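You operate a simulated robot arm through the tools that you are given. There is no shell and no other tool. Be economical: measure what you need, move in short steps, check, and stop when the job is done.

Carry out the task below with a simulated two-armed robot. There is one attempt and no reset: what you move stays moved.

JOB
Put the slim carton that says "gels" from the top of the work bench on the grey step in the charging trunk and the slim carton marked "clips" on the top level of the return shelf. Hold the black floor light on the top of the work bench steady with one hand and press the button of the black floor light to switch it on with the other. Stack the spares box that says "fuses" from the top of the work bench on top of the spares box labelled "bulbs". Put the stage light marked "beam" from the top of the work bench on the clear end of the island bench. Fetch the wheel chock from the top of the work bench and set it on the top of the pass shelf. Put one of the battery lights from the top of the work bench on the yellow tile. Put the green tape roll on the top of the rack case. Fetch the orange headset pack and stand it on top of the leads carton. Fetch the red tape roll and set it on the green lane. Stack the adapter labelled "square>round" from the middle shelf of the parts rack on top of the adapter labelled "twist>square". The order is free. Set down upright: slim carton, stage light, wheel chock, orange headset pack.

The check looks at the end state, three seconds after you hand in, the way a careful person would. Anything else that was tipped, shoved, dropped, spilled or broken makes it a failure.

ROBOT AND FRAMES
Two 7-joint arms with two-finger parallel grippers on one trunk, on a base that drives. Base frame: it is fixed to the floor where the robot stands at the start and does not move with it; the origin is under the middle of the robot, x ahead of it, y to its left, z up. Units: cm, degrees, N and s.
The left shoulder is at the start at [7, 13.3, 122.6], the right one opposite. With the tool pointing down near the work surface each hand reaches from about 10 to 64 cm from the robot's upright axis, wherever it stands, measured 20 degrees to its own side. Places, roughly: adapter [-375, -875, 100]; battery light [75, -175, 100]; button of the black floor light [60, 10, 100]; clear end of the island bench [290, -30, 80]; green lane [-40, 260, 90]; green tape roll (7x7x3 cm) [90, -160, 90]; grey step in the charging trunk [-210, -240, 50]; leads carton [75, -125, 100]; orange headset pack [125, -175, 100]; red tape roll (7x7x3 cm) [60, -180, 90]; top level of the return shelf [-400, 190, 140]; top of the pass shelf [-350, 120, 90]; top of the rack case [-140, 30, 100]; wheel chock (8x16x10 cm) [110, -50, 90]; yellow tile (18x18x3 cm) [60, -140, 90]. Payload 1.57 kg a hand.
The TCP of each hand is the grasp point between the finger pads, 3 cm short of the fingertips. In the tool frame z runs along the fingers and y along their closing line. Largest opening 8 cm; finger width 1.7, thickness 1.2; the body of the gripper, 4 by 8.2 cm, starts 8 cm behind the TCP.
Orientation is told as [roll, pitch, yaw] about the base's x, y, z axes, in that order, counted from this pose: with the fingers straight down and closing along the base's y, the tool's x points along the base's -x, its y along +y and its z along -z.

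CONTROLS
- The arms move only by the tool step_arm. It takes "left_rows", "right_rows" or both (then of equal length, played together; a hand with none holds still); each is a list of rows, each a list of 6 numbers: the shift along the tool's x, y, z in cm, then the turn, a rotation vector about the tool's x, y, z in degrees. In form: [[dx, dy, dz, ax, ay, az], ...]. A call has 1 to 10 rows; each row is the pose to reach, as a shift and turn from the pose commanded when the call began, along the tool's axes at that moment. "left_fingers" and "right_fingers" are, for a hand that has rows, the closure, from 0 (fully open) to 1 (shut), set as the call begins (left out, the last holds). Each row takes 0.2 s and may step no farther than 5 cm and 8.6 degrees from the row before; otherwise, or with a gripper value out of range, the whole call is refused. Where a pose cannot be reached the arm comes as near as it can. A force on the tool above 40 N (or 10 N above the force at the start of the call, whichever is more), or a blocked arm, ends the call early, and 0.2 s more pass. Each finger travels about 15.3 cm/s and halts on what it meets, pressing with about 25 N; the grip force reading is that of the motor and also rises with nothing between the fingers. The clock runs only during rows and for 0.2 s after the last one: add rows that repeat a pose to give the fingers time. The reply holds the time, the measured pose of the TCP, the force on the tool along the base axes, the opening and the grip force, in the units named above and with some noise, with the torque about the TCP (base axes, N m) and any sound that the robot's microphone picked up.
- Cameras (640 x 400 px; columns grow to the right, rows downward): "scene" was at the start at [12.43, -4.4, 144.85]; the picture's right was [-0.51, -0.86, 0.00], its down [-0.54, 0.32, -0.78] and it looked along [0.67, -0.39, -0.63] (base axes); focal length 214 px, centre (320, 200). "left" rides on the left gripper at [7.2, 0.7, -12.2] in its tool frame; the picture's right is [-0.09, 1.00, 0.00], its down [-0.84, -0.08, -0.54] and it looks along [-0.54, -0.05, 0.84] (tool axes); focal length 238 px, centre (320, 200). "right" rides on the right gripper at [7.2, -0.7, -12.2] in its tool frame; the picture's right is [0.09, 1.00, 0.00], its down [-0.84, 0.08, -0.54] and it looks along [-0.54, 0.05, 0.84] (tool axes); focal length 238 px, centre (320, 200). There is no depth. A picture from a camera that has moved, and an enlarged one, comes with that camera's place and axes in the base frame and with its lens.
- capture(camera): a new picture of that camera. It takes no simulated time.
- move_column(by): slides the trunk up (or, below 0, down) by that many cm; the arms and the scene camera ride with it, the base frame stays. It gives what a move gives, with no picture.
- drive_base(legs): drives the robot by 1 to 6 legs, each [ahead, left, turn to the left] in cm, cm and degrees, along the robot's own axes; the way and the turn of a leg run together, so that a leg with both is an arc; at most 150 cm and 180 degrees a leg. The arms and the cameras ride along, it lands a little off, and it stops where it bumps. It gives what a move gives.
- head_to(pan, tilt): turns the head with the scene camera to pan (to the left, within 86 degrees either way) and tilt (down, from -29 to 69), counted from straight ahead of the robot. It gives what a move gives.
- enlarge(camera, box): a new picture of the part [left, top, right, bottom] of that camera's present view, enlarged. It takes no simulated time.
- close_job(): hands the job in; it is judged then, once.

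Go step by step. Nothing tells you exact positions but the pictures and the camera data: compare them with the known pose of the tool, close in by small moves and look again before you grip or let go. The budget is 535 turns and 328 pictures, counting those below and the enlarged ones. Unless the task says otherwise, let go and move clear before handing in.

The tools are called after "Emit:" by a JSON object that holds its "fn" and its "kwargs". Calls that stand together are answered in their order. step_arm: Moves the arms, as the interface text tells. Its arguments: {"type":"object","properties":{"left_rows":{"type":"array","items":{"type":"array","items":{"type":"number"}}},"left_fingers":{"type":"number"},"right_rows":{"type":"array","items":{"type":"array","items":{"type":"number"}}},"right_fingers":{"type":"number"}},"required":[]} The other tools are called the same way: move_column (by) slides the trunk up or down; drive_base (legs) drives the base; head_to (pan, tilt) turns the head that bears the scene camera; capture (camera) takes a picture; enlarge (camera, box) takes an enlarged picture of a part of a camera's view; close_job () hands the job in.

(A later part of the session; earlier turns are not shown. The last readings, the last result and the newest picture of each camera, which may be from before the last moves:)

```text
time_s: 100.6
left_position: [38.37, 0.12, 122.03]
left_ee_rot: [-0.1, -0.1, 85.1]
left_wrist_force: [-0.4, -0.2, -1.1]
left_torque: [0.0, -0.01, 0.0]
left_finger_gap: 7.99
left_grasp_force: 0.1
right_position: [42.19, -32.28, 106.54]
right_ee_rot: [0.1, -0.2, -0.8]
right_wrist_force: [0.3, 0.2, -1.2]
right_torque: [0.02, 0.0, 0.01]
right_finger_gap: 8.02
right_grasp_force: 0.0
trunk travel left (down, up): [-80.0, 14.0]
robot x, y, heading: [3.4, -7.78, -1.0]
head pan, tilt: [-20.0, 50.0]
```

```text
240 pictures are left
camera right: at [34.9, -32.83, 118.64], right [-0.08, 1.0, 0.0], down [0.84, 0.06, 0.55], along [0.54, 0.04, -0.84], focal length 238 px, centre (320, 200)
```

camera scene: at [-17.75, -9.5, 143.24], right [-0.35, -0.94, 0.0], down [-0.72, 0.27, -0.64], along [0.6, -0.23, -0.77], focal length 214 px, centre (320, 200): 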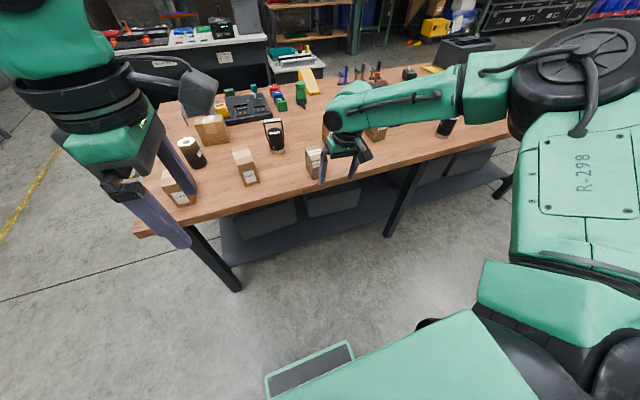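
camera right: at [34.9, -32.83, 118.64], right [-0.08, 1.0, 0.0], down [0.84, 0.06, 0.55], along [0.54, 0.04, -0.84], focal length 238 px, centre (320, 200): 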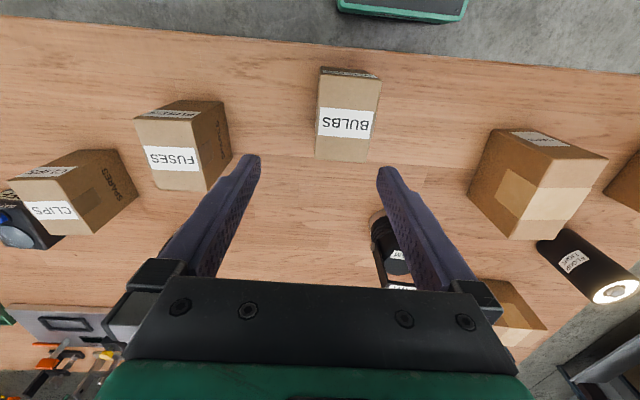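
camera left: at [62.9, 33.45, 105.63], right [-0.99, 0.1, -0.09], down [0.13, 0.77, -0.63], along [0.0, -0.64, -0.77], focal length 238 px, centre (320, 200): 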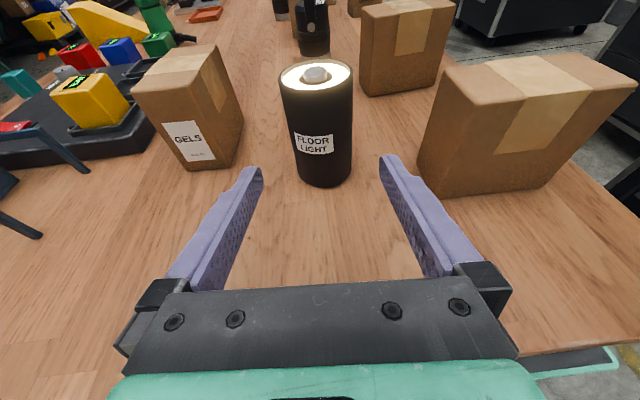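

Bulbs at (40.8,-29.8), yaw 0. Descend and grip.

Emit:
{"fn": "step_arm", "kwargs": {"right_rows": [[0.8, 1.3, 1, 0, 0, 0], [1.4, 2.5, 3, 0, 0, 0], [1.4, 2.5, 7, 0, 0, 0], [1.4, 2.5, 11, 0, 0, 0], [1.4, 2.5, 15.7, 0, 0, 0], [1.4, 2.5, 15.7, 0, 0, 0]]}}

Emit:
{"fn": "step_arm", "kwargs": {"right_rows": [[0, 0, 0, 0, 0, 0], [0, 0, 0, 0, 0, 0], [0, 0, 0, 0, 0, 0]], "right_fingers": 1}}

Emit:
{"fn": "step_arm", "kwargs": {"right_rows": [[0, 0, -0.5, 0, 0, 0], [0, 0, -1.2, 0, 0, 0], [0, 0, -2.5, 0, 0, 0], [0, 0, -4, 0, 0, 0]]}}

Emit:
{"fn": "capture", "kwargs": {"camera": "right"}}

```text
time_s: 102.0
left_position: [38.2, 0.35, 122.15]
left_ee_rot: [-0.1, 0.0, 85.1]
left_wrist_force: [-0.9, 0.3, 0.5]
left_torque: [-0.02, -0.03, 0.0]
left_finger_gap: 7.98
left_grasp_force: 0.0
right_position: [40.9, -29.57, 90.68]
right_ee_rot: [0.1, -0.3, -0.9]
right_wrist_force: [0.4, 0.3, 0.0]
right_torque: [0.0, 0.01, -0.01]
right_finger_gap: 7.99
right_grasp_force: 0.2
trunk travel left (down, up): [-80.0, 14.0]
robot x, y, heading: [3.55, -7.84, -0.9]
head pan, tilt: [-20.0, 50.0]
```

```text
time_s: 102.8
left_position: [38.23, 0.34, 121.93]
left_ee_rot: [-0.1, 0.0, 85.1]
left_wrist_force: [-1.2, -0.3, -0.5]
left_torque: [-0.01, 0.0, -0.01]
left_finger_gap: 8.03
left_grasp_force: 0.0
right_position: [41.03, -29.86, 90.73]
right_ee_rot: [0.1, -0.3, -0.8]
right_wrist_force: [-0.3, 0.1, -0.2]
right_torque: [0.06, -0.06, 0.03]
right_finger_gap: 5.56
right_grasp_force: 25.6
trunk travel left (down, up): [-80.0, 14.0]
robot x, y, heading: [3.09, -7.5, -0.8]
head pan, tilt: [-20.0, 50.0]
```

```text
time_s: 103.8
left_position: [38.25, 0.31, 122.06]
left_ee_rot: [-0.1, 0.0, 85.1]
left_wrist_force: [0.6, 0.5, -1.3]
left_torque: [0.01, 0.03, -0.01]
left_finger_gap: 8.04
left_grasp_force: 0.1
right_position: [40.85, -29.67, 94.81]
right_ee_rot: [-0.2, -0.1, -0.7]
right_wrist_force: [0.3, -1.0, -2.5]
right_torque: [-0.01, 0.06, 0.0]
right_finger_gap: 5.59
right_grasp_force: 25.3
trunk travel left (down, up): [-80.0, 14.0]
robot x, y, heading: [3.32, -7.56, -0.9]
head pan, tilt: [-20.0, 50.0]
```

```text
239 pictures are left
camera right: at [33.57, -30.18, 106.98], right [-0.08, 1.0, 0.0], down [0.84, 0.07, 0.55], along [0.54, 0.04, -0.84], focal length 238 px, centre (320, 200)
```

right: 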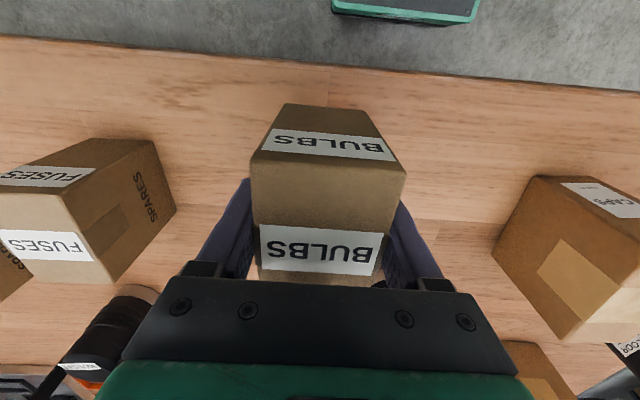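

Good grip. Lift higher gently and carry it with the base toward its original place.

Emit:
{"fn": "step_arm", "kwargs": {"right_rows": [[0, 0, -1.5, 0, 0, 0], [0, 0, -3.5, 0, 0, 0], [0, 0, -5.5, 0, 0, 0], [0, 0, -7.5, 0, 0, 0], [0, 0, -9, 0, 0, 0], [0, 0, -9.5, 0, 0, 0]]}}

Emit:
{"fn": "drive_base", "kwargs": {"legs": [[10, -9, 0]]}}

Emit:
{"fn": "step_arm", "kwargs": {"right_rows": [[-1.5, 0.2, 0, 0, 0, 0.3], [-3.5, 0.6, 0, 0, 0, 0.5], [-5.5, 1, 0, 0, 0, 0.7], [-7, 1.3, 0, 0, 0, 0.7], [-8, 1.6, 0, 0, 0, 0.7], [-8.4, 1.8, 0, 0, 0, 0.7]]}}

Emit:
{"fn": "capture", "kwargs": {"camera": "right"}}

```text
time_s: 105.2
left_position: [38.26, 0.36, 122.05]
left_ee_rot: [-0.1, 0.1, 85.1]
left_wrist_force: [0.4, 0.1, 0.1]
left_torque: [0.0, -0.02, -0.01]
left_finger_gap: 7.99
left_grasp_force: 0.0
right_position: [40.81, -29.58, 104.33]
right_ee_rot: [0.0, -0.2, -0.7]
right_wrist_force: [0.9, 0.6, -2.1]
right_torque: [-0.01, -0.03, 0.01]
right_finger_gap: 5.59
right_grasp_force: 25.5
trunk travel left (down, up): [-80.0, 14.0]
robot x, y, heading: [3.43, -7.81, -0.5]
head pan, tilt: [-20.0, 50.0]
```

```text
time_s: 106.5
left_position: [47.9, -9.01, 122.01]
left_ee_rot: [-0.1, 0.1, 84.9]
left_wrist_force: [0.3, 0.1, -0.4]
left_torque: [0.0, -0.02, 0.01]
left_finger_gap: 8.02
left_grasp_force: 0.1
right_position: [50.32, -38.8, 104.33]
right_ee_rot: [-0.1, -0.2, -0.8]
right_wrist_force: [-0.2, 0.4, -1.7]
right_torque: [-0.03, 0.03, 0.0]
right_finger_gap: 5.58
right_grasp_force: 24.4
trunk travel left (down, up): [-80.0, 14.0]
robot x, y, heading: [13.18, -17.18, -1.0]
head pan, tilt: [-20.0, 50.0]
```

```text
time_s: 107.9
left_position: [47.99, -9.08, 121.88]
left_ee_rot: [0.0, -0.1, 85.0]
left_wrist_force: [1.0, -0.7, -0.6]
left_torque: [0.03, -0.01, 0.01]
left_finger_gap: 7.99
left_grasp_force: 0.0
right_position: [58.96, -37.32, 104.38]
right_ee_rot: [0.0, -0.2, -1.4]
right_wrist_force: [0.2, -0.2, -1.5]
right_torque: [0.0, 0.01, 0.02]
right_finger_gap: 5.59
right_grasp_force: 25.1
trunk travel left (down, up): [-80.0, 14.0]
robot x, y, heading: [13.06, -16.95, -1.0]
head pan, tilt: [-20.0, 50.0]
```

```text
238 pictures are left
camera right: at [51.66, -37.85, 116.51], right [-0.07, 1.0, 0.0], down [0.84, 0.06, 0.54], along [0.54, 0.04, -0.84], focal length 238 px, centre (320, 200)
```

right: 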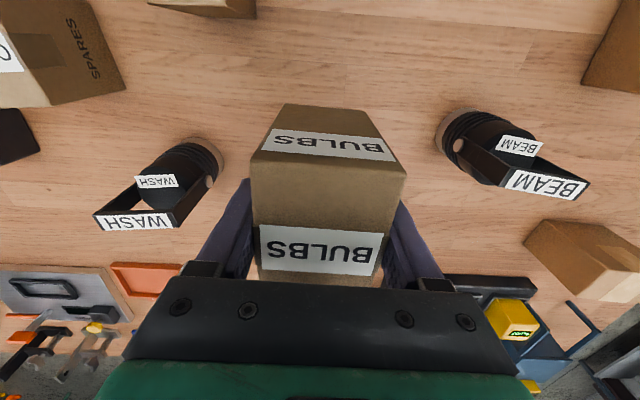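

Over the original spot; lower gently.

Emit:
{"fn": "step_arm", "kwargs": {"right_rows": [[-0.3, 0.2, 2, 0, 0, 0], [-0.6, 0.4, 4.5, 0, 0, 0], [-0.6, 0.4, 7, 0, 0, 0], [-0.6, 0.4, 9.5, 0, 0, 0], [-0.6, 0.4, 11.5, 0, 0, 0], [-0.6, 0.4, 12.8, 0, 0, 0], [-0.6, 0.4, 13.3, 0, 0, 0], [-0.6, 0.4, 13.6, 0, 0, 0], [-0.6, 0.4, 13.8, 0, 0, 0]]}}

```text
time_s: 109.9
left_position: [47.85, -9.04, 122.02]
left_ee_rot: [-0.1, 0.0, 85.0]
left_wrist_force: [0.3, 0.5, 0.1]
left_torque: [-0.03, -0.01, -0.04]
left_finger_gap: 8.02
left_grasp_force: 0.1
right_position: [59.58, -36.98, 90.8]
right_ee_rot: [0.0, -0.6, -1.6]
right_wrist_force: [-0.5, -3.0, 16.8]
right_torque: [0.08, 0.69, 0.07]
right_finger_gap: 5.6
right_grasp_force: 24.8
trunk travel left (down, up): [-80.0, 14.0]
robot x, y, heading: [13.19, -16.91, -1.3]
head pan, tilt: [-20.0, 50.0]
```

Placed. Release, rise, back the base off for the fuses box.

Emit:
{"fn": "step_arm", "kwargs": {"right_rows": [[0, 0, -0.3, 0, 0, 0], [0, 0, -0.3, 0, 0, 0], [0, 0, -3, 0, 0, 0], [0, 0, -7, 0, 0, 0], [0, 0, -11, 0, 0, 0], [0, 0, -15, 0, 0, 0]], "right_fingers": 0}}

Emit:
{"fn": "drive_base", "kwargs": {"legs": [[-9, -5, 0]]}}

Emit:
{"fn": "capture", "kwargs": {"camera": "right"}}

```text
time_s: 111.3
left_position: [47.85, -9.24, 122.04]
left_ee_rot: [-0.1, 0.1, 85.0]
left_wrist_force: [-0.1, 0.2, -0.5]
left_torque: [-0.04, -0.02, -0.02]
left_finger_gap: 8.0
left_grasp_force: 0.0
right_position: [59.4, -37.12, 105.62]
right_ee_rot: [-0.2, -0.1, -1.6]
right_wrist_force: [0.2, 0.2, 0.6]
right_torque: [0.0, -0.01, 0.01]
right_finger_gap: 8.0
right_grasp_force: 0.1
trunk travel left (down, up): [-80.0, 14.0]
robot x, y, heading: [12.91, -16.74, -0.8]
head pan, tilt: [-20.0, 50.0]
```

```text
time_s: 112.4
left_position: [39.04, -13.65, 121.9]
left_ee_rot: [0.2, 0.1, 85.3]
left_wrist_force: [0.1, 0.3, -0.6]
left_torque: [-0.01, 0.07, 0.01]
left_finger_gap: 7.98
left_grasp_force: 0.2
right_position: [50.79, -41.66, 105.4]
right_ee_rot: [-0.1, -0.1, -1.3]
right_wrist_force: [-0.2, 1.0, -0.8]
right_torque: [-0.01, 0.01, 0.01]
right_finger_gap: 7.97
right_grasp_force: 0.2
trunk travel left (down, up): [-80.0, 14.0]
robot x, y, heading: [4.01, -21.5, -0.7]
head pan, tilt: [-20.0, 50.0]
```

```text
237 pictures are left
camera right: at [43.54, -42.08, 117.57], right [-0.07, 1.0, 0.0], down [0.84, 0.06, 0.54], along [0.54, 0.04, -0.84], focal length 238 px, centre (320, 200)
```

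right: 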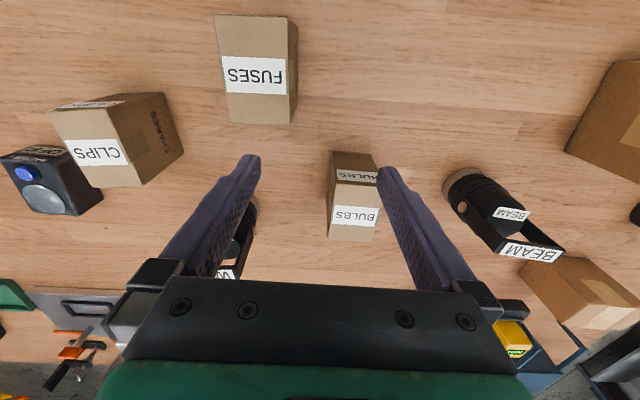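

Bulbs stands back in place. Fuses centre (45.4,-47.5). Grip it.

Emit:
{"fn": "step_arm", "kwargs": {"right_rows": [[2.6, -3, 0, 0, 0, 0], [5.3, -6, 2, 0, 0, 0], [5.3, -6, 6, 0, 0, 0], [5.3, -6, 10, 0, 0, 0], [5.3, -6, 14.8, 0, 0, 0], [5.3, -6, 14.8, 0, 0, 0]]}}

Emit:
{"fn": "step_arm", "kwargs": {"right_rows": [[0, 0, 0, 0, 0, 0], [0, 0, 0, 0, 0, 0], [0, 0, 0, 0, 0, 0], [0, 0, 0, 0, 0, 0]], "right_fingers": 1}}

Emit:
{"fn": "step_arm", "kwargs": {"right_rows": [[0, 0, -0.5, 0, 0, 0], [0, 0, -1.5, 0, 0, 0], [0, 0, -3, 0, 0, 0], [0, 0, -5, 0, 0, 0], [0, 0, -7, 0, 0, 0], [0, 0, -9, 0, 0, 0], [0, 0, -11, 0, 0, 0], [0, 0, -13, 0, 0, 0], [0, 0, -15, 0, 0, 0], [0, 0, -16, 0, 0, 0]]}}

Emit:
{"fn": "capture", "kwargs": {"camera": "right"}}

```text
time_s: 113.8
left_position: [38.93, -13.64, 121.98]
left_ee_rot: [0.0, 0.0, 85.2]
left_wrist_force: [-0.2, 0.1, 0.2]
left_torque: [0.0, -0.02, 0.0]
left_finger_gap: 7.98
left_grasp_force: 0.0
right_position: [45.23, -47.61, 90.53]
right_ee_rot: [0.0, -0.3, -1.3]
right_wrist_force: [0.3, -0.5, 0.0]
right_torque: [0.01, -0.01, 0.01]
right_finger_gap: 8.0
right_grasp_force: 0.1
trunk travel left (down, up): [-80.0, 14.0]
robot x, y, heading: [3.87, -22.0, -0.8]
head pan, tilt: [-20.0, 50.0]
```

```text
time_s: 114.8
left_position: [38.89, -13.79, 122.04]
left_ee_rot: [0.0, 0.0, 85.3]
left_wrist_force: [-0.6, 0.5, 0.0]
left_torque: [0.03, 0.02, 0.0]
left_finger_gap: 7.99
left_grasp_force: 0.1
right_position: [45.18, -47.65, 90.58]
right_ee_rot: [0.1, -0.4, -1.3]
right_wrist_force: [0.0, 1.3, 0.2]
right_torque: [0.11, -0.06, 0.08]
right_finger_gap: 5.68
right_grasp_force: 24.9
trunk travel left (down, up): [-80.0, 14.0]
robot x, y, heading: [3.82, -21.44, -0.7]
head pan, tilt: [-20.0, 50.0]
```

```text
time_s: 117.0
left_position: [39.01, -13.8, 122.03]
left_ee_rot: [-0.1, -0.1, 85.2]
left_wrist_force: [-0.3, 0.4, 0.0]
left_torque: [0.02, 0.0, 0.0]
left_finger_gap: 7.98
left_grasp_force: 0.0
right_position: [45.12, -47.55, 106.54]
right_ee_rot: [-0.1, -0.2, -1.4]
right_wrist_force: [0.0, 0.2, -1.7]
right_torque: [0.02, -0.01, -0.02]
right_finger_gap: 5.63
right_grasp_force: 24.6
trunk travel left (down, up): [-80.0, 14.0]
robot x, y, heading: [4.2, -21.71, -0.7]
head pan, tilt: [-20.0, 50.0]
```

```text
236 pictures are left
camera right: at [37.82, -48.12, 118.68], right [-0.07, 1.0, 0.0], down [0.84, 0.06, 0.54], along [0.54, 0.04, -0.84], focal length 238 px, centre (320, 200)
```

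right: 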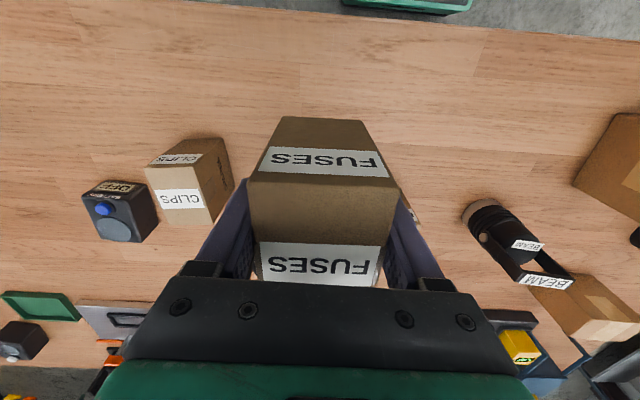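

Held deep and stable. Carry over the bulbs box.

Emit:
{"fn": "drive_base", "kwargs": {"legs": [[9, 4.8, 0]]}}

Emit:
{"fn": "step_arm", "kwargs": {"right_rows": [[-1, 1, 0, 0, 0, -0.3], [-2.2, 2.4, 0, 0, 0, -0.6], [-3.4, 3.8, 0, 0, 0, -0.6], [-4.6, 5, 0, 0, 0, -0.6], [-5.2, 5.8, 0, 0, 0, -0.6], [-5.2, 5.8, 0, 0, 0, -0.6]]}}

Emit:
{"fn": "capture", "kwargs": {"camera": "right"}}

Emit:
{"fn": "enlarge", "kwargs": {"camera": "scene", "box": [240, 120, 440, 260]}}

```text
time_s: 118.2
left_position: [47.68, -9.27, 122.02]
left_ee_rot: [-0.1, -0.2, 85.3]
left_wrist_force: [-0.2, 0.5, 0.0]
left_torque: [0.02, -0.03, -0.01]
left_finger_gap: 8.01
left_grasp_force: 0.1
right_position: [53.86, -43.27, 106.64]
right_ee_rot: [0.0, -0.4, -1.4]
right_wrist_force: [0.0, 0.0, -1.5]
right_torque: [0.04, 0.01, -0.01]
right_finger_gap: 5.67
right_grasp_force: 24.9
trunk travel left (down, up): [-80.0, 14.0]
robot x, y, heading: [13.12, -17.26, -0.5]
head pan, tilt: [-20.0, 50.0]
```

```text
time_s: 119.6
left_position: [48.11, -9.16, 122.0]
left_ee_rot: [0.0, 0.0, 85.3]
left_wrist_force: [-0.7, 0.3, 0.6]
left_torque: [-0.01, 0.0, 0.03]
left_finger_gap: 7.99
left_grasp_force: 0.0
right_position: [59.7, -37.17, 106.45]
right_ee_rot: [-0.1, -0.2, -0.9]
right_wrist_force: [-0.4, -0.3, -2.0]
right_torque: [0.0, 0.03, 0.01]
right_finger_gap: 5.64
right_grasp_force: 25.1
trunk travel left (down, up): [-80.0, 14.0]
robot x, y, heading: [13.09, -16.84, -0.6]
head pan, tilt: [-20.0, 50.0]
```

```text
235 pictures are left
camera right: at [52.35, -37.83, 118.57], right [-0.08, 1.0, 0.0], down [0.84, 0.07, 0.54], along [0.54, 0.04, -0.84], focal length 238 px, centre (320, 200)
```

right: 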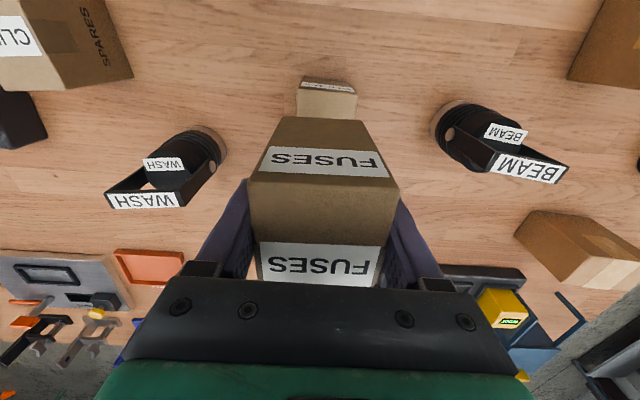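

```text
2.86 times, centred on (340, 190) of scene
camera zoom: at [25.35, -19.99, 143.25], right [-0.35, -0.94, 0.0], down [-0.72, 0.27, -0.64], along [0.6, -0.23, -0.77], focal length 613 px, centre (263, 229)
```

zoom: 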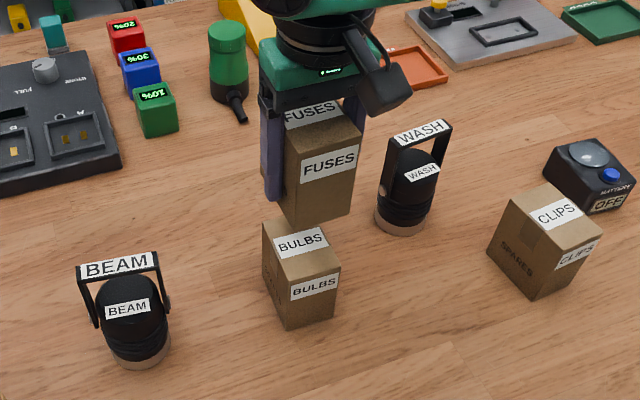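

Aligned over bulbs (centre ~59.9,-37.1). Lower gently.

Emit:
{"fn": "step_arm", "kwargs": {"right_rows": [[0, 0.1, 2, 0, 0, 0], [0, 0.1, 4, 0, 0, 0], [0, 0.1, 5.5, 0, 0, 0], [0, 0.1, 6.3, 0, 0, 0], [0, 0.1, 6.8, 0, 0, 0], [0, 0.1, 7.1, 0, 0, 0]]}}

Emit:
{"fn": "enlarge", "kwargs": {"camera": "scene", "box": [270, 130, 390, 230]}}

```text
time_s: 121.0
left_position: [47.64, -9.04, 122.08]
left_ee_rot: [0.0, 0.1, 85.3]
left_wrist_force: [-0.3, -0.2, 0.3]
left_torque: [0.02, 0.0, -0.03]
left_finger_gap: 7.99
left_grasp_force: 0.0
right_position: [59.46, -37.04, 99.72]
right_ee_rot: [-0.1, -0.7, -0.6]
right_wrist_force: [3.2, -3.0, 23.0]
right_torque: [-0.01, -0.07, 0.41]
right_finger_gap: 5.65
right_grasp_force: 24.8
trunk travel left (down, up): [-80.0, 14.0]
robot x, y, heading: [12.83, -17.13, -0.8]
head pan, tilt: [-20.0, 50.0]
```

```text
4.00 times, centred on (330, 180) of scene
camera zoom: at [24.99, -19.86, 143.32], right [-0.35, -0.94, 0.0], down [-0.72, 0.27, -0.64], along [0.6, -0.23, -0.76], focal length 858 px, centre (280, 280)
```

zoom: 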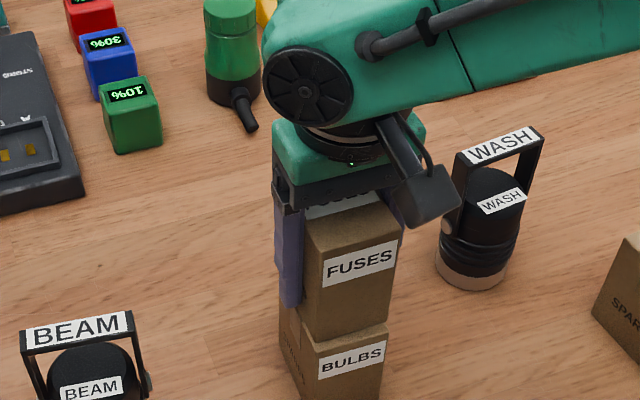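

Fuses rests on bulbs. Release and rise.

Emit:
{"fn": "step_arm", "kwargs": {"right_rows": [[0, 0, -0.3, 0, 0, 0], [0, 0, -0.3, 0, 0, 0], [0, 0, -0.3, 0, 0, 0], [0, 0, -3, 0, 0, 0], [0, 0, -7, 0, 0, 0], [0, 0, -11, 0, 0, 0], [0, 0, -15, 0, 0, 0]], "right_fingers": 0}}

Emit:
{"fn": "drive_base", "kwargs": {"legs": [[-9, -75, 0]]}}

Emit:
{"fn": "head_to", "kwargs": {"pan": 0, "tilt": 45}}

Emit:
{"fn": "capture", "kwargs": {"camera": "scene"}}

Emit:
{"fn": "capture", "kwargs": {"camera": "right"}}

```text
time_s: 122.6
left_position: [47.88, -9.17, 121.97]
left_ee_rot: [0.0, 0.0, 85.2]
left_wrist_force: [-0.7, -0.7, 0.1]
left_torque: [-0.01, -0.04, 0.01]
left_finger_gap: 7.97
left_grasp_force: 0.0
right_position: [59.43, -36.93, 114.54]
right_ee_rot: [0.0, -0.3, -0.8]
right_wrist_force: [-1.0, 1.3, 0.2]
right_torque: [0.01, -0.01, -0.02]
right_finger_gap: 8.0
right_grasp_force: 0.0
trunk travel left (down, up): [-80.0, 14.0]
robot x, y, heading: [13.22, -16.72, -0.7]
head pan, tilt: [-20.0, 50.0]
```

```text
time_s: 126.6
left_position: [37.87, -83.02, 121.99]
left_ee_rot: [0.1, 0.0, 84.8]
left_wrist_force: [-0.7, 0.7, -0.1]
left_torque: [0.0, 0.0, 0.02]
left_finger_gap: 7.98
left_grasp_force: 0.1
right_position: [49.16, -111.11, 114.5]
right_ee_rot: [-0.1, -0.2, -1.2]
right_wrist_force: [0.4, -0.6, 0.6]
right_torque: [0.01, -0.02, 0.0]
right_finger_gap: 8.01
right_grasp_force: 0.1
trunk travel left (down, up): [-80.0, 14.0]
robot x, y, heading: [2.55, -90.67, -0.9]
head pan, tilt: [-20.0, 50.0]
```

```text
time_s: 127.5
left_position: [37.74, -83.07, 122.0]
left_ee_rot: [0.0, 0.0, 84.8]
left_wrist_force: [0.5, 0.3, -0.4]
left_torque: [0.0, -0.01, 0.0]
left_finger_gap: 7.99
left_grasp_force: 0.0
right_position: [49.25, -111.32, 114.55]
right_ee_rot: [0.0, -0.2, -1.1]
right_wrist_force: [0.9, 1.1, 0.3]
right_torque: [-0.03, -0.01, 0.0]
right_finger_gap: 8.0
right_grasp_force: 0.0
trunk travel left (down, up): [-80.0, 14.0]
robot x, y, heading: [3.0, -90.76, -1.1]
head pan, tilt: [0.0, 45.0]
```

```text
232 pictures are left
camera scene: at [16.02, -91.22, 143.94], right [-0.02, -1.0, 0.0], down [-0.71, 0.01, -0.71], along [0.71, -0.01, -0.71], focal length 214 px, centre (320, 200)
```

scene: 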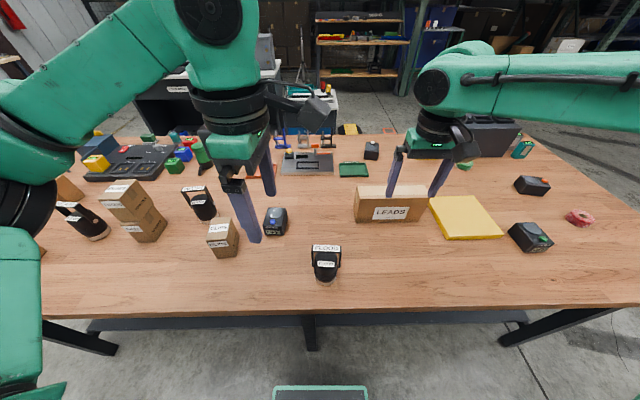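

```text
231 pictures are left
camera right: at [41.87, -111.73, 126.59], right [-0.07, 1.0, 0.0], down [0.84, 0.06, 0.55], along [0.54, 0.04, -0.84], focal length 238 px, centre (320, 200)
```

right: 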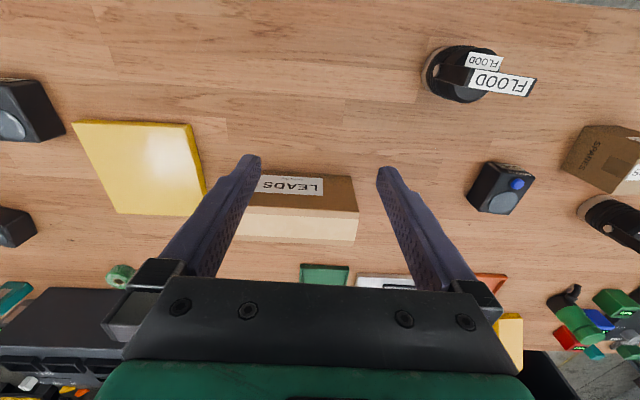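

Stack is fine. Next, the right end: yellow tile, leads carton, battery lights, tape rolls. Looking closer.

Emit:
{"fn": "head_to", "kwargs": {"pan": -35, "tilt": 35}}

Emit:
{"fn": "enlarge", "kwargs": {"camera": "scene", "box": [160, 60, 480, 260]}}

```text
time_s: 128.5
left_position: [37.69, -83.11, 122.1]
left_ee_rot: [0.0, 0.0, 84.9]
left_wrist_force: [-0.8, 0.4, -0.2]
left_torque: [0.0, 0.01, 0.03]
left_finger_gap: 7.99
left_grasp_force: 0.1
right_position: [49.22, -111.23, 114.47]
right_ee_rot: [0.0, -0.3, -1.3]
right_wrist_force: [0.4, -0.6, 0.4]
right_torque: [0.03, -0.02, 0.02]
right_finger_gap: 7.99
right_grasp_force: 0.1
trunk travel left (down, up): [-80.0, 14.0]
robot x, y, heading: [3.09, -91.18, -1.0]
head pan, tilt: [-35.0, 35.0]
```

```text
2.00 times, centred on (320, 160) of scene
camera zoom: at [15.01, -96.19, 145.43], right [-0.59, -0.81, 0.0], down [-0.46, 0.34, -0.82], along [0.66, -0.48, -0.57], focal length 429 px, centre (320, 280)
```

zoom: 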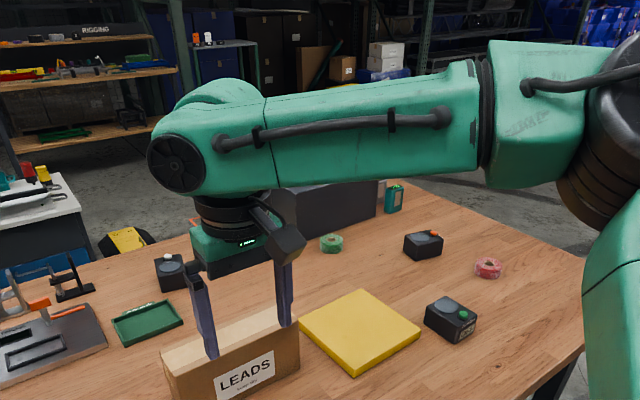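

I need a better look at the far right end; drive along the bench.

Emit:
{"fn": "drive_base", "kwargs": {"legs": [[-5, -55, 0]]}}

Emit:
{"fn": "head_to", "kwargs": {"pan": 0, "tilt": 35}}

Emit:
{"fn": "capture", "kwargs": {"camera": "scene"}}

Emit:
{"fn": "capture", "kwargs": {"camera": "left"}}

Emit:
{"fn": "capture", "kwargs": {"camera": "right"}}

```text
time_s: 131.7
left_position: [31.61, -138.9, 122.03]
left_ee_rot: [0.0, 0.1, 84.4]
left_wrist_force: [-0.4, -0.4, 0.6]
left_torque: [-0.01, 0.03, 0.01]
left_finger_gap: 8.01
left_grasp_force: 0.0
right_position: [42.83, -167.28, 114.57]
right_ee_rot: [-0.1, -0.3, -1.7]
right_wrist_force: [-0.6, 0.7, -0.3]
right_torque: [-0.02, 0.01, 0.02]
right_finger_gap: 7.99
right_grasp_force: 0.1
trunk travel left (down, up): [-80.0, 14.0]
robot x, y, heading: [-3.6, -146.35, -1.7]
head pan, tilt: [-35.0, 35.0]
```

```text
time_s: 132.7
left_position: [31.55, -139.24, 121.9]
left_ee_rot: [-0.1, 0.1, 84.3]
left_wrist_force: [0.8, 0.1, -0.4]
left_torque: [0.02, 0.04, -0.01]
left_finger_gap: 7.99
left_grasp_force: 0.1
right_position: [42.8, -167.41, 114.44]
right_ee_rot: [-0.1, -0.2, -1.6]
right_wrist_force: [-0.3, 0.1, 0.4]
right_torque: [0.0, 0.0, -0.02]
right_finger_gap: 7.99
right_grasp_force: 0.0
trunk travel left (down, up): [-80.0, 14.0]
robot x, y, heading: [-3.34, -147.1, -1.8]
head pan, tilt: [0.0, 35.0]
```

```text
229 pictures are left
camera scene: at [10.44, -147.13, 145.43], right [-0.03, -1.0, 0.0], down [-0.57, 0.02, -0.82], along [0.82, -0.02, -0.57], focal length 214 px, centre (320, 200)
```

scene: 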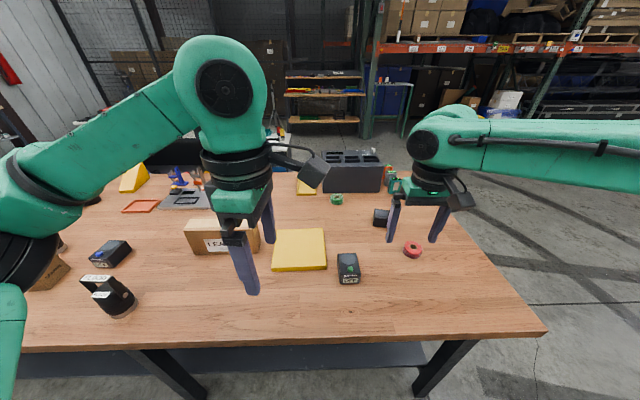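

```text
228 pictures are left
camera left: at [30.32, -146.39, 134.15], right [-0.98, 0.19, 0.0], down [0.16, 0.83, 0.54], along [0.1, 0.53, -0.84], focal length 238 px, centre (320, 200)
```

left: 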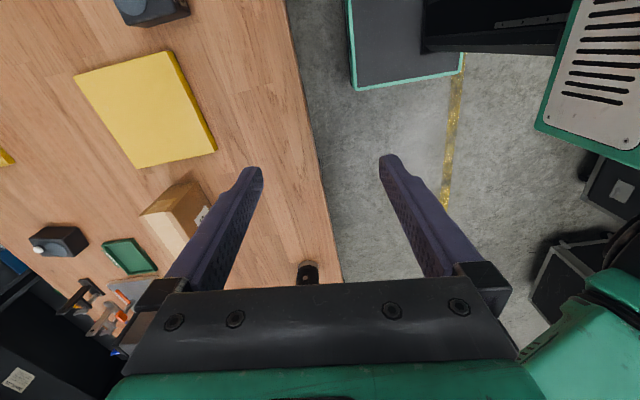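

```text
227 pictures are left
camera right: at [35.46, -167.81, 126.6], right [-0.06, 1.0, 0.0], down [0.84, 0.05, 0.55], along [0.54, 0.03, -0.84], focal length 238 px, centre (320, 200)
```

right: 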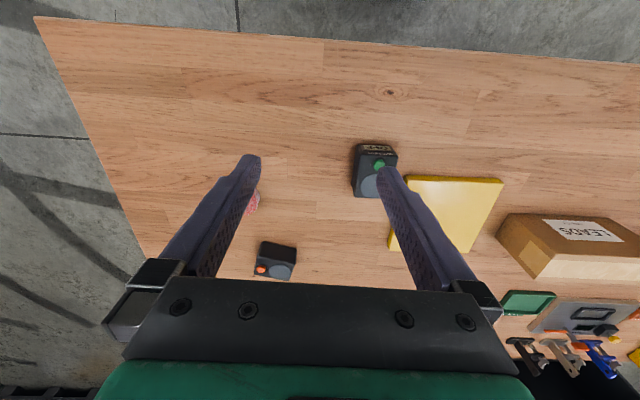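

Emit:
{"fn": "enlarge", "kwargs": {"camera": "scene", "box": [300, 130, 460, 230]}}

Emit:
{"fn": "enlarge", "kwargs": {"camera": "scene", "box": [170, 190, 450, 300]}}

```text
4.00 times, centred on (380, 180) of scene
camera zoom: at [10.44, -147.13, 145.43], right [-0.03, -1.0, 0.0], down [-0.57, 0.02, -0.82], along [0.82, -0.02, -0.57], focal length 858 px, centre (80, 280)
```

zoom: 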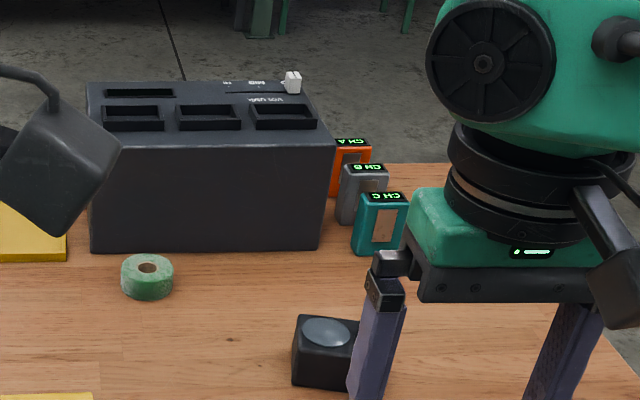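

```text
2.29 times, centred on (310, 245) of scene
camera zoom: at [10.44, -147.13, 145.43], right [-0.03, -1.0, 0.0], down [-0.57, 0.02, -0.82], along [0.82, -0.02, -0.57], focal length 490 px, centre (343, 97)
```

zoom: 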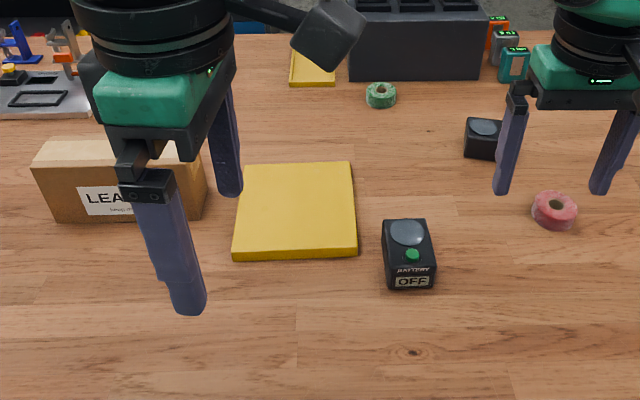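

Headset packs: orange "CH A" (farthest), grey, teal in a row. First the battery light with the green button at ~(54,-157) onto the tile (centre ~62,-141).

Emit:
{"fn": "drive_base", "kwargs": {"legs": [[12, 11, 1.5]]}}

Emit:
{"fn": "capture", "kwargs": {"camera": "right"}}

```text
time_s: 134.1
left_position: [43.23, -127.69, 122.06]
left_ee_rot: [-0.1, -0.1, 85.9]
left_wrist_force: [0.5, -0.5, -0.9]
left_torque: [0.05, -0.03, 0.01]
left_finger_gap: 8.01
left_grasp_force: 0.0
right_position: [55.14, -155.52, 114.49]
right_ee_rot: [0.1, -0.4, -0.2]
right_wrist_force: [-0.1, 0.4, -0.1]
right_torque: [0.03, -0.03, 0.02]
right_finger_gap: 8.01
right_grasp_force: 0.1
trunk travel left (down, up): [-80.0, 14.0]
robot x, y, heading: [8.54, -135.72, -0.4]
head pan, tilt: [0.0, 35.0]
```

```text
224 pictures are left
camera right: at [47.8, -156.19, 126.64], right [-0.09, 1.0, 0.0], down [0.83, 0.07, 0.55], along [0.55, 0.05, -0.84], focal length 238 px, centre (320, 200)
```

right: 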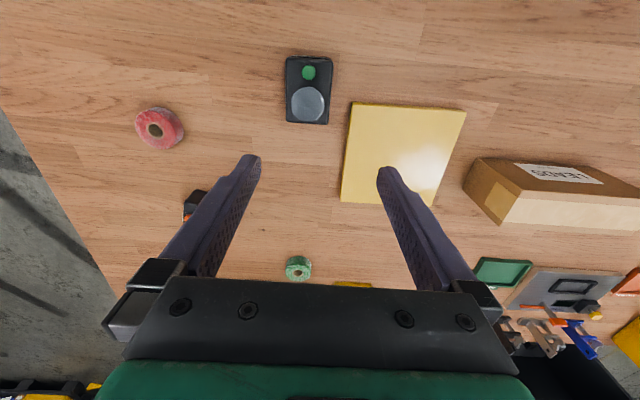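

Battery light centre (53.4,-157.2). Move down over it.

Emit:
{"fn": "step_arm", "kwargs": {"right_rows": [[0.8, -0.8, 4, 0, 0, -1], [1.7, -1.7, 8, 0, 0, -2], [1.7, -1.7, 12.5, 0, 0, -2], [1.7, -1.7, 16, 0, 0, -2], [1.7, -1.7, 16, 0, 0, -2]]}}

Emit:
{"fn": "capture", "kwargs": {"camera": "right"}}

```text
time_s: 135.3
left_position: [43.48, -127.57, 121.93]
left_ee_rot: [-0.1, 0.2, 85.8]
left_wrist_force: [0.0, -0.2, 0.2]
left_torque: [0.01, -0.02, -0.02]
left_finger_gap: 8.01
left_grasp_force: 0.0
right_position: [53.6, -157.18, 98.26]
right_ee_rot: [0.0, -0.2, 1.8]
right_wrist_force: [0.7, 0.6, 0.9]
right_torque: [0.0, 0.0, 0.0]
right_finger_gap: 8.0
right_grasp_force: 0.1
trunk travel left (down, up): [-80.0, 14.0]
robot x, y, heading: [8.53, -135.81, -0.2]
head pan, tilt: [0.0, 35.0]
```

```text
223 pictures are left
camera right: at [46.31, -157.98, 110.5], right [-0.12, 0.99, 0.0], down [0.83, 0.1, 0.55], along [0.54, 0.07, -0.84], focal length 238 px, centre (320, 200)
```

right: 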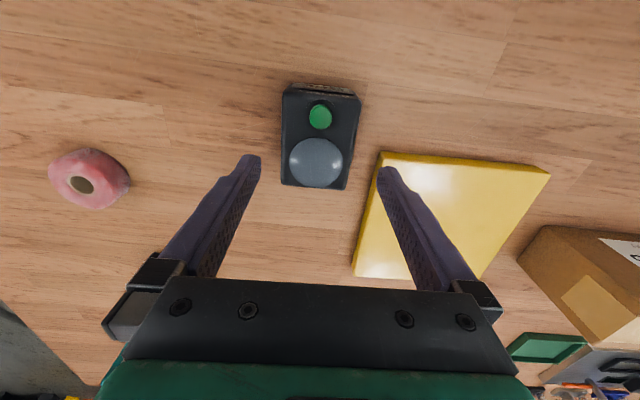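

The tile edge is close to the left finger, so I'll narrow the opening slightly and descend, then grip.

Emit:
{"fn": "step_arm", "kwargs": {"right_rows": [[0, -0.1, 3, 0, 0, 0], [0, -0.1, 6, 0, 0, 0], [0, -0.1, 8.5, 0, 0, 0], [0, -0.1, 8.5, 0, 0, 0]], "right_fingers": 0.1}}

Emit:
{"fn": "step_arm", "kwargs": {"right_rows": [[0, 0, 0, 0, 0, 0], [0, 0, 0, 0, 0, 0], [0, 0, 0, 0, 0, 0]], "right_fingers": 1}}

Emit:
{"fn": "step_arm", "kwargs": {"right_rows": [[0, 0, -0.6, 0, 0, 0], [0, 0, -1.5, 0, 0, 0], [0, 0, -3, 0, 0, 0], [0, 0, -5, 0, 0, 0], [0, 0, -7, 0, 0, 0], [0, 0, -9, 0, 0, 0], [0, 0, -10.5, 0, 0, 0]]}}

Emit:
{"fn": "capture", "kwargs": {"camera": "right"}}

```text
time_s: 136.3
left_position: [43.51, -127.5, 121.92]
left_ee_rot: [-0.1, -0.1, 85.8]
left_wrist_force: [0.4, 0.4, -0.3]
left_torque: [0.01, 0.02, -0.01]
left_finger_gap: 7.97
left_grasp_force: 0.1
right_position: [53.77, -157.4, 89.7]
right_ee_rot: [0.0, -0.3, 1.9]
right_wrist_force: [-0.7, -1.3, 1.1]
right_torque: [-0.04, -0.02, -0.02]
right_finger_gap: 7.18
right_grasp_force: 0.1
trunk travel left (down, up): [-80.0, 14.0]
robot x, y, heading: [8.59, -135.82, -0.1]
head pan, tilt: [0.0, 35.0]
```

```text
time_s: 137.1
left_position: [43.52, -127.39, 122.08]
left_ee_rot: [0.0, -0.1, 85.8]
left_wrist_force: [-0.8, 0.1, 1.2]
left_torque: [-0.01, 0.0, 0.01]
left_finger_gap: 7.98
left_grasp_force: 0.1
right_position: [53.61, -157.31, 89.83]
right_ee_rot: [0.0, -0.2, 1.8]
right_wrist_force: [0.6, 0.7, 0.4]
right_torque: [0.12, -0.09, 0.02]
right_finger_gap: 6.4
right_grasp_force: 24.4
trunk travel left (down, up): [-80.0, 14.0]
robot x, y, heading: [8.75, -136.0, -0.3]
head pan, tilt: [0.0, 35.0]
```

```text
time_s: 138.7
left_position: [43.47, -127.47, 121.93]
left_ee_rot: [0.0, -0.1, 85.8]
left_wrist_force: [-0.2, -0.8, -1.6]
left_torque: [0.02, -0.02, 0.02]
left_finger_gap: 8.0
left_grasp_force: 0.1
right_position: [53.63, -157.19, 100.4]
right_ee_rot: [0.0, -0.3, 1.8]
right_wrist_force: [-0.2, 0.1, -4.0]
right_torque: [-0.02, -0.02, -0.03]
right_finger_gap: 6.37
right_grasp_force: 24.5
trunk travel left (down, up): [-80.0, 14.0]
robot x, y, heading: [8.72, -135.9, -0.1]
head pan, tilt: [0.0, 35.0]
```

```text
222 pictures are left
camera right: at [46.37, -158.0, 112.53], right [-0.12, 0.99, 0.0], down [0.83, 0.1, 0.54], along [0.54, 0.07, -0.84], focal length 238 px, centre (320, 200)
```

right: 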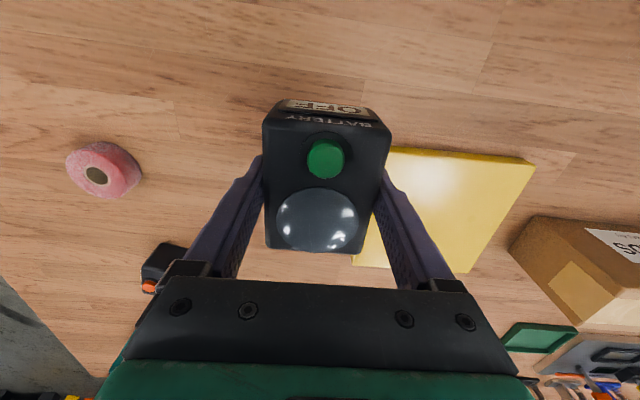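

Gripped. Carry over the tile by driving.

Emit:
{"fn": "drive_base", "kwargs": {"legs": [[8, 15, 0]]}}

Emit:
{"fn": "capture", "kwargs": {"camera": "right"}}

```text
time_s: 140.2
left_position: [51.35, -112.82, 122.05]
left_ee_rot: [-0.1, 0.0, 85.8]
left_wrist_force: [-1.2, -0.1, -1.3]
left_torque: [0.04, 0.0, 0.0]
left_finger_gap: 8.0
left_grasp_force: 0.0
right_position: [61.55, -142.32, 100.45]
right_ee_rot: [0.1, -0.3, 1.9]
right_wrist_force: [0.1, -0.2, -4.5]
right_torque: [0.06, 0.01, 0.0]
right_finger_gap: 6.39
right_grasp_force: 25.5
trunk travel left (down, up): [-80.0, 14.0]
robot x, y, heading: [16.72, -120.71, -0.1]
head pan, tilt: [0.0, 35.0]
```

```text
221 pictures are left
camera right: at [54.33, -143.27, 112.48], right [-0.12, 0.99, 0.0], down [0.83, 0.1, 0.55], along [0.54, 0.07, -0.84], focal length 238 px, centre (320, 200)
```

right: 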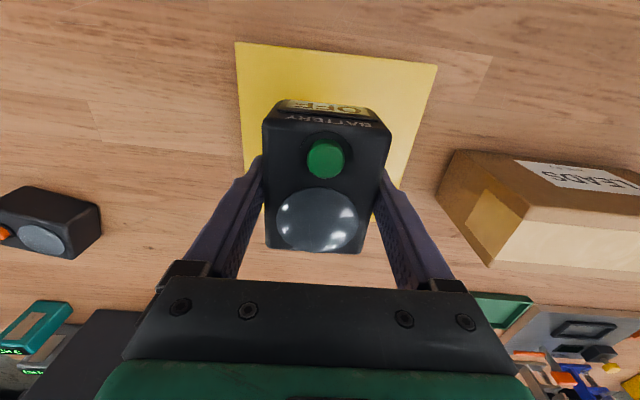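

Over the tile; lower until it rests.

Emit:
{"fn": "step_arm", "kwargs": {"right_rows": [[-0.7, 0.5, 2, 0, 0, 0], [-1.5, 0.8, 4, 0, 0, 0], [-1.5, 0.8, 6, 0, 0, 0], [-1.5, 0.8, 7, 0, 0, 0], [-1.5, 0.8, 7.4, 0, 0, 0], [-1.5, 0.8, 7.8, 0, 0, 0]]}}

```text
time_s: 141.6
left_position: [51.45, -112.36, 121.92]
left_ee_rot: [0.0, -0.1, 85.8]
left_wrist_force: [-0.9, -0.3, 0.6]
left_torque: [0.0, 0.02, -0.01]
left_finger_gap: 7.99
left_grasp_force: 0.0
right_position: [63.21, -141.33, 92.58]
right_ee_rot: [-0.1, -0.3, 1.9]
right_wrist_force: [0.1, 0.0, -4.4]
right_torque: [0.01, -0.01, 0.0]
right_finger_gap: 6.39
right_grasp_force: 24.7
trunk travel left (down, up): [-80.0, 14.0]
robot x, y, heading: [16.82, -121.11, 0.0]
head pan, tilt: [0.0, 35.0]
```

Emit:
{"fn": "step_arm", "kwargs": {"right_rows": [[0, 0, 0.3, 0, 0, 0], [0, 0, 0.5, 0, 0, 0], [0, 0, 0.7, 0, 0, 0]]}}

```text
time_s: 142.4
left_position: [51.24, -112.5, 122.04]
left_ee_rot: [-0.3, -0.1, 85.9]
left_wrist_force: [1.1, 0.2, 0.8]
left_torque: [0.04, 0.04, 0.01]
left_finger_gap: 8.0
left_grasp_force: 0.1
right_position: [63.07, -141.24, 92.12]
right_ee_rot: [0.0, -0.7, 1.7]
right_wrist_force: [2.4, -3.4, 20.3]
right_torque: [0.15, -0.11, -0.1]
right_finger_gap: 6.37
right_grasp_force: 25.0
trunk travel left (down, up): [-80.0, 14.0]
robot x, y, heading: [16.59, -120.8, -0.3]
head pan, tilt: [0.0, 35.0]
```

Resting on the tile. Release and rise, then check.

Emit:
{"fn": "step_arm", "kwargs": {"right_rows": [[0, 0, -0.3, 0, 0, 0], [0, 0, -0.3, 0, 0, 0], [0, 0, -0.3, 0, 0, 0], [0, 0, -4, 0, 0, 0], [0, 0, -8, 0, 0, 0], [0, 0, -12, 0, 0, 0], [0, 0, -16, 0, 0, 0], [0, 0, -20, 0, 0, 0]], "right_fingers": 0}}

Emit:
{"fn": "head_to", "kwargs": {"pan": -30, "tilt": 35}}

Emit:
{"fn": "capture", "kwargs": {"camera": "scene"}}

Emit:
{"fn": "capture", "kwargs": {"camera": "right"}}

```text
time_s: 144.2
left_position: [51.46, -112.31, 122.02]
left_ee_rot: [-0.1, 0.0, 85.8]
left_wrist_force: [-1.1, -0.5, 0.0]
left_torque: [-0.02, -0.01, 0.04]
left_finger_gap: 7.99
left_grasp_force: 0.1
right_position: [63.17, -140.98, 111.82]
right_ee_rot: [-0.1, -0.2, 1.9]
right_wrist_force: [0.2, -0.3, 0.4]
right_torque: [0.0, -0.02, -0.01]
right_finger_gap: 7.98
right_grasp_force: 0.0
trunk travel left (down, up): [-80.0, 14.0]
robot x, y, heading: [16.83, -121.04, -0.0]
head pan, tilt: [0.0, 35.0]
```

```text
time_s: 145.1
left_position: [51.44, -112.49, 122.01]
left_ee_rot: [0.0, 0.1, 85.8]
left_wrist_force: [-0.6, -0.2, 0.4]
left_torque: [0.03, 0.04, -0.02]
left_finger_gap: 7.98
left_grasp_force: 0.1
right_position: [63.01, -140.99, 111.78]
right_ee_rot: [0.1, -0.2, 1.7]
right_wrist_force: [-0.3, 0.2, -0.4]
right_torque: [0.0, 0.04, -0.01]
right_finger_gap: 7.98
right_grasp_force: 0.1
trunk travel left (down, up): [-80.0, 14.0]
robot x, y, heading: [16.77, -121.07, -0.0]
head pan, tilt: [-30.0, 35.0]
```

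```text
220 pictures are left
camera scene: at [29.38, -125.32, 145.43], right [-0.5, -0.87, 0.0], down [-0.5, 0.29, -0.82], along [0.71, -0.41, -0.57], focal length 214 px, centre (320, 200)
```

scene: 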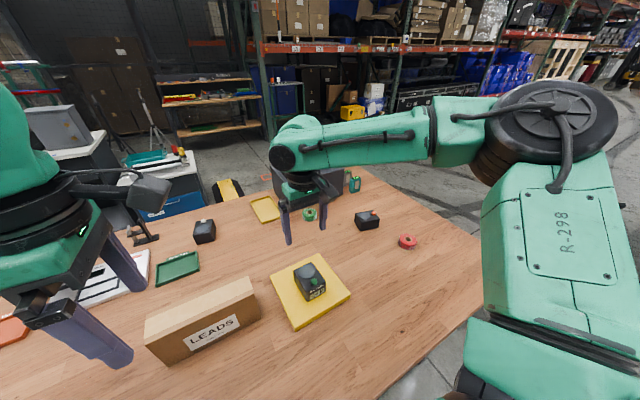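

```text
219 pictures are left
camera right: at [55.9, -141.9, 123.94], right [-0.12, 0.99, 0.0], down [0.83, 0.1, 0.54], along [0.54, 0.07, -0.84], focal length 238 px, centre (320, 200)
```

right: 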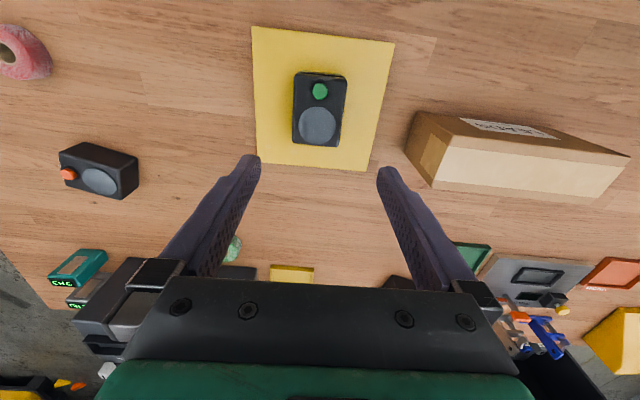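

Battery light sits on the tile. Next, red tape roll at about (61,-180): drive right 39 cm so the right hand is above it.

Emit:
{"fn": "drive_base", "kwargs": {"legs": [[-3, -39, 0]]}}

Emit:
{"fn": "capture", "kwargs": {"camera": "right"}}

```text
time_s: 147.6
left_position: [48.37, -152.07, 121.99]
left_ee_rot: [0.0, 0.1, 85.9]
left_wrist_force: [0.6, 1.1, 0.8]
left_torque: [0.0, 0.01, 0.0]
left_finger_gap: 7.98
left_grasp_force: 0.0
right_position: [59.96, -180.56, 111.81]
right_ee_rot: [-0.1, -0.2, 1.8]
right_wrist_force: [-0.2, -0.3, -0.5]
right_torque: [0.0, -0.02, -0.02]
right_finger_gap: 8.0
right_grasp_force: 0.0
trunk travel left (down, up): [-80.0, 14.0]
robot x, y, heading: [13.58, -160.59, -0.1]
head pan, tilt: [-30.0, 35.0]
```

```text
218 pictures are left
camera right: at [52.73, -181.48, 124.0], right [-0.12, 0.99, 0.0], down [0.83, 0.1, 0.55], along [0.54, 0.06, -0.84], focal length 238 px, centre (320, 200)
```

right: 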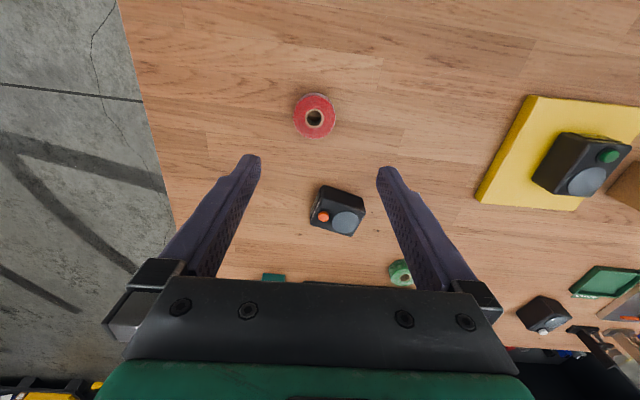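

Red tape at (61.2,-181.3). Descend to just above and check.

Emit:
{"fn": "step_arm", "kwargs": {"right_rows": [[-0.6, -0.4, 4, 0, 0, 0], [-1.2, -0.8, 8, 0, 0, 0], [-1.2, -0.8, 12, 0, 0, 0], [-1.2, -0.8, 16.5, 0, 0, 0], [-1.2, -0.8, 16.5, 0, 0, 0]]}}

Emit:
{"fn": "capture", "kwargs": {"camera": "right"}}

```text
time_s: 148.8
left_position: [48.32, -152.2, 122.07]
left_ee_rot: [0.0, 0.1, 85.9]
left_wrist_force: [0.1, -0.1, -0.1]
left_torque: [-0.02, -0.02, 0.04]
left_finger_gap: 8.0
left_grasp_force: 0.1
right_position: [61.25, -181.58, 95.31]
right_ee_rot: [-0.1, -0.2, 1.9]
right_wrist_force: [0.0, -0.2, 0.4]
right_torque: [-0.01, 0.0, 0.0]
right_finger_gap: 8.0
right_grasp_force: 0.1
trunk travel left (down, up): [-80.0, 14.0]
robot x, y, heading: [13.82, -160.42, -0.2]
head pan, tilt: [-30.0, 35.0]
```

```text
217 pictures are left
camera right: at [53.97, -182.42, 107.43], right [-0.12, 0.99, 0.0], down [0.83, 0.1, 0.55], along [0.54, 0.07, -0.84], focal length 238 px, centre (320, 200)
```

right: 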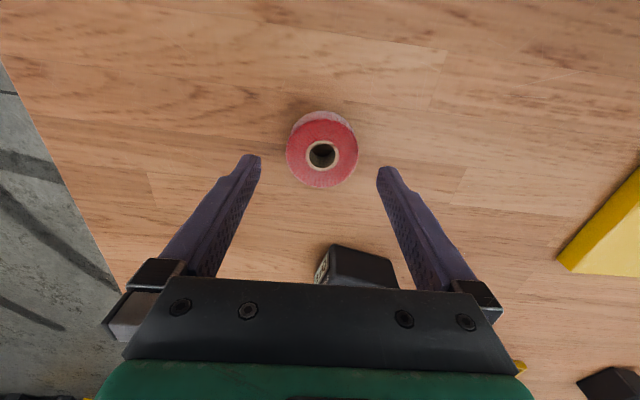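

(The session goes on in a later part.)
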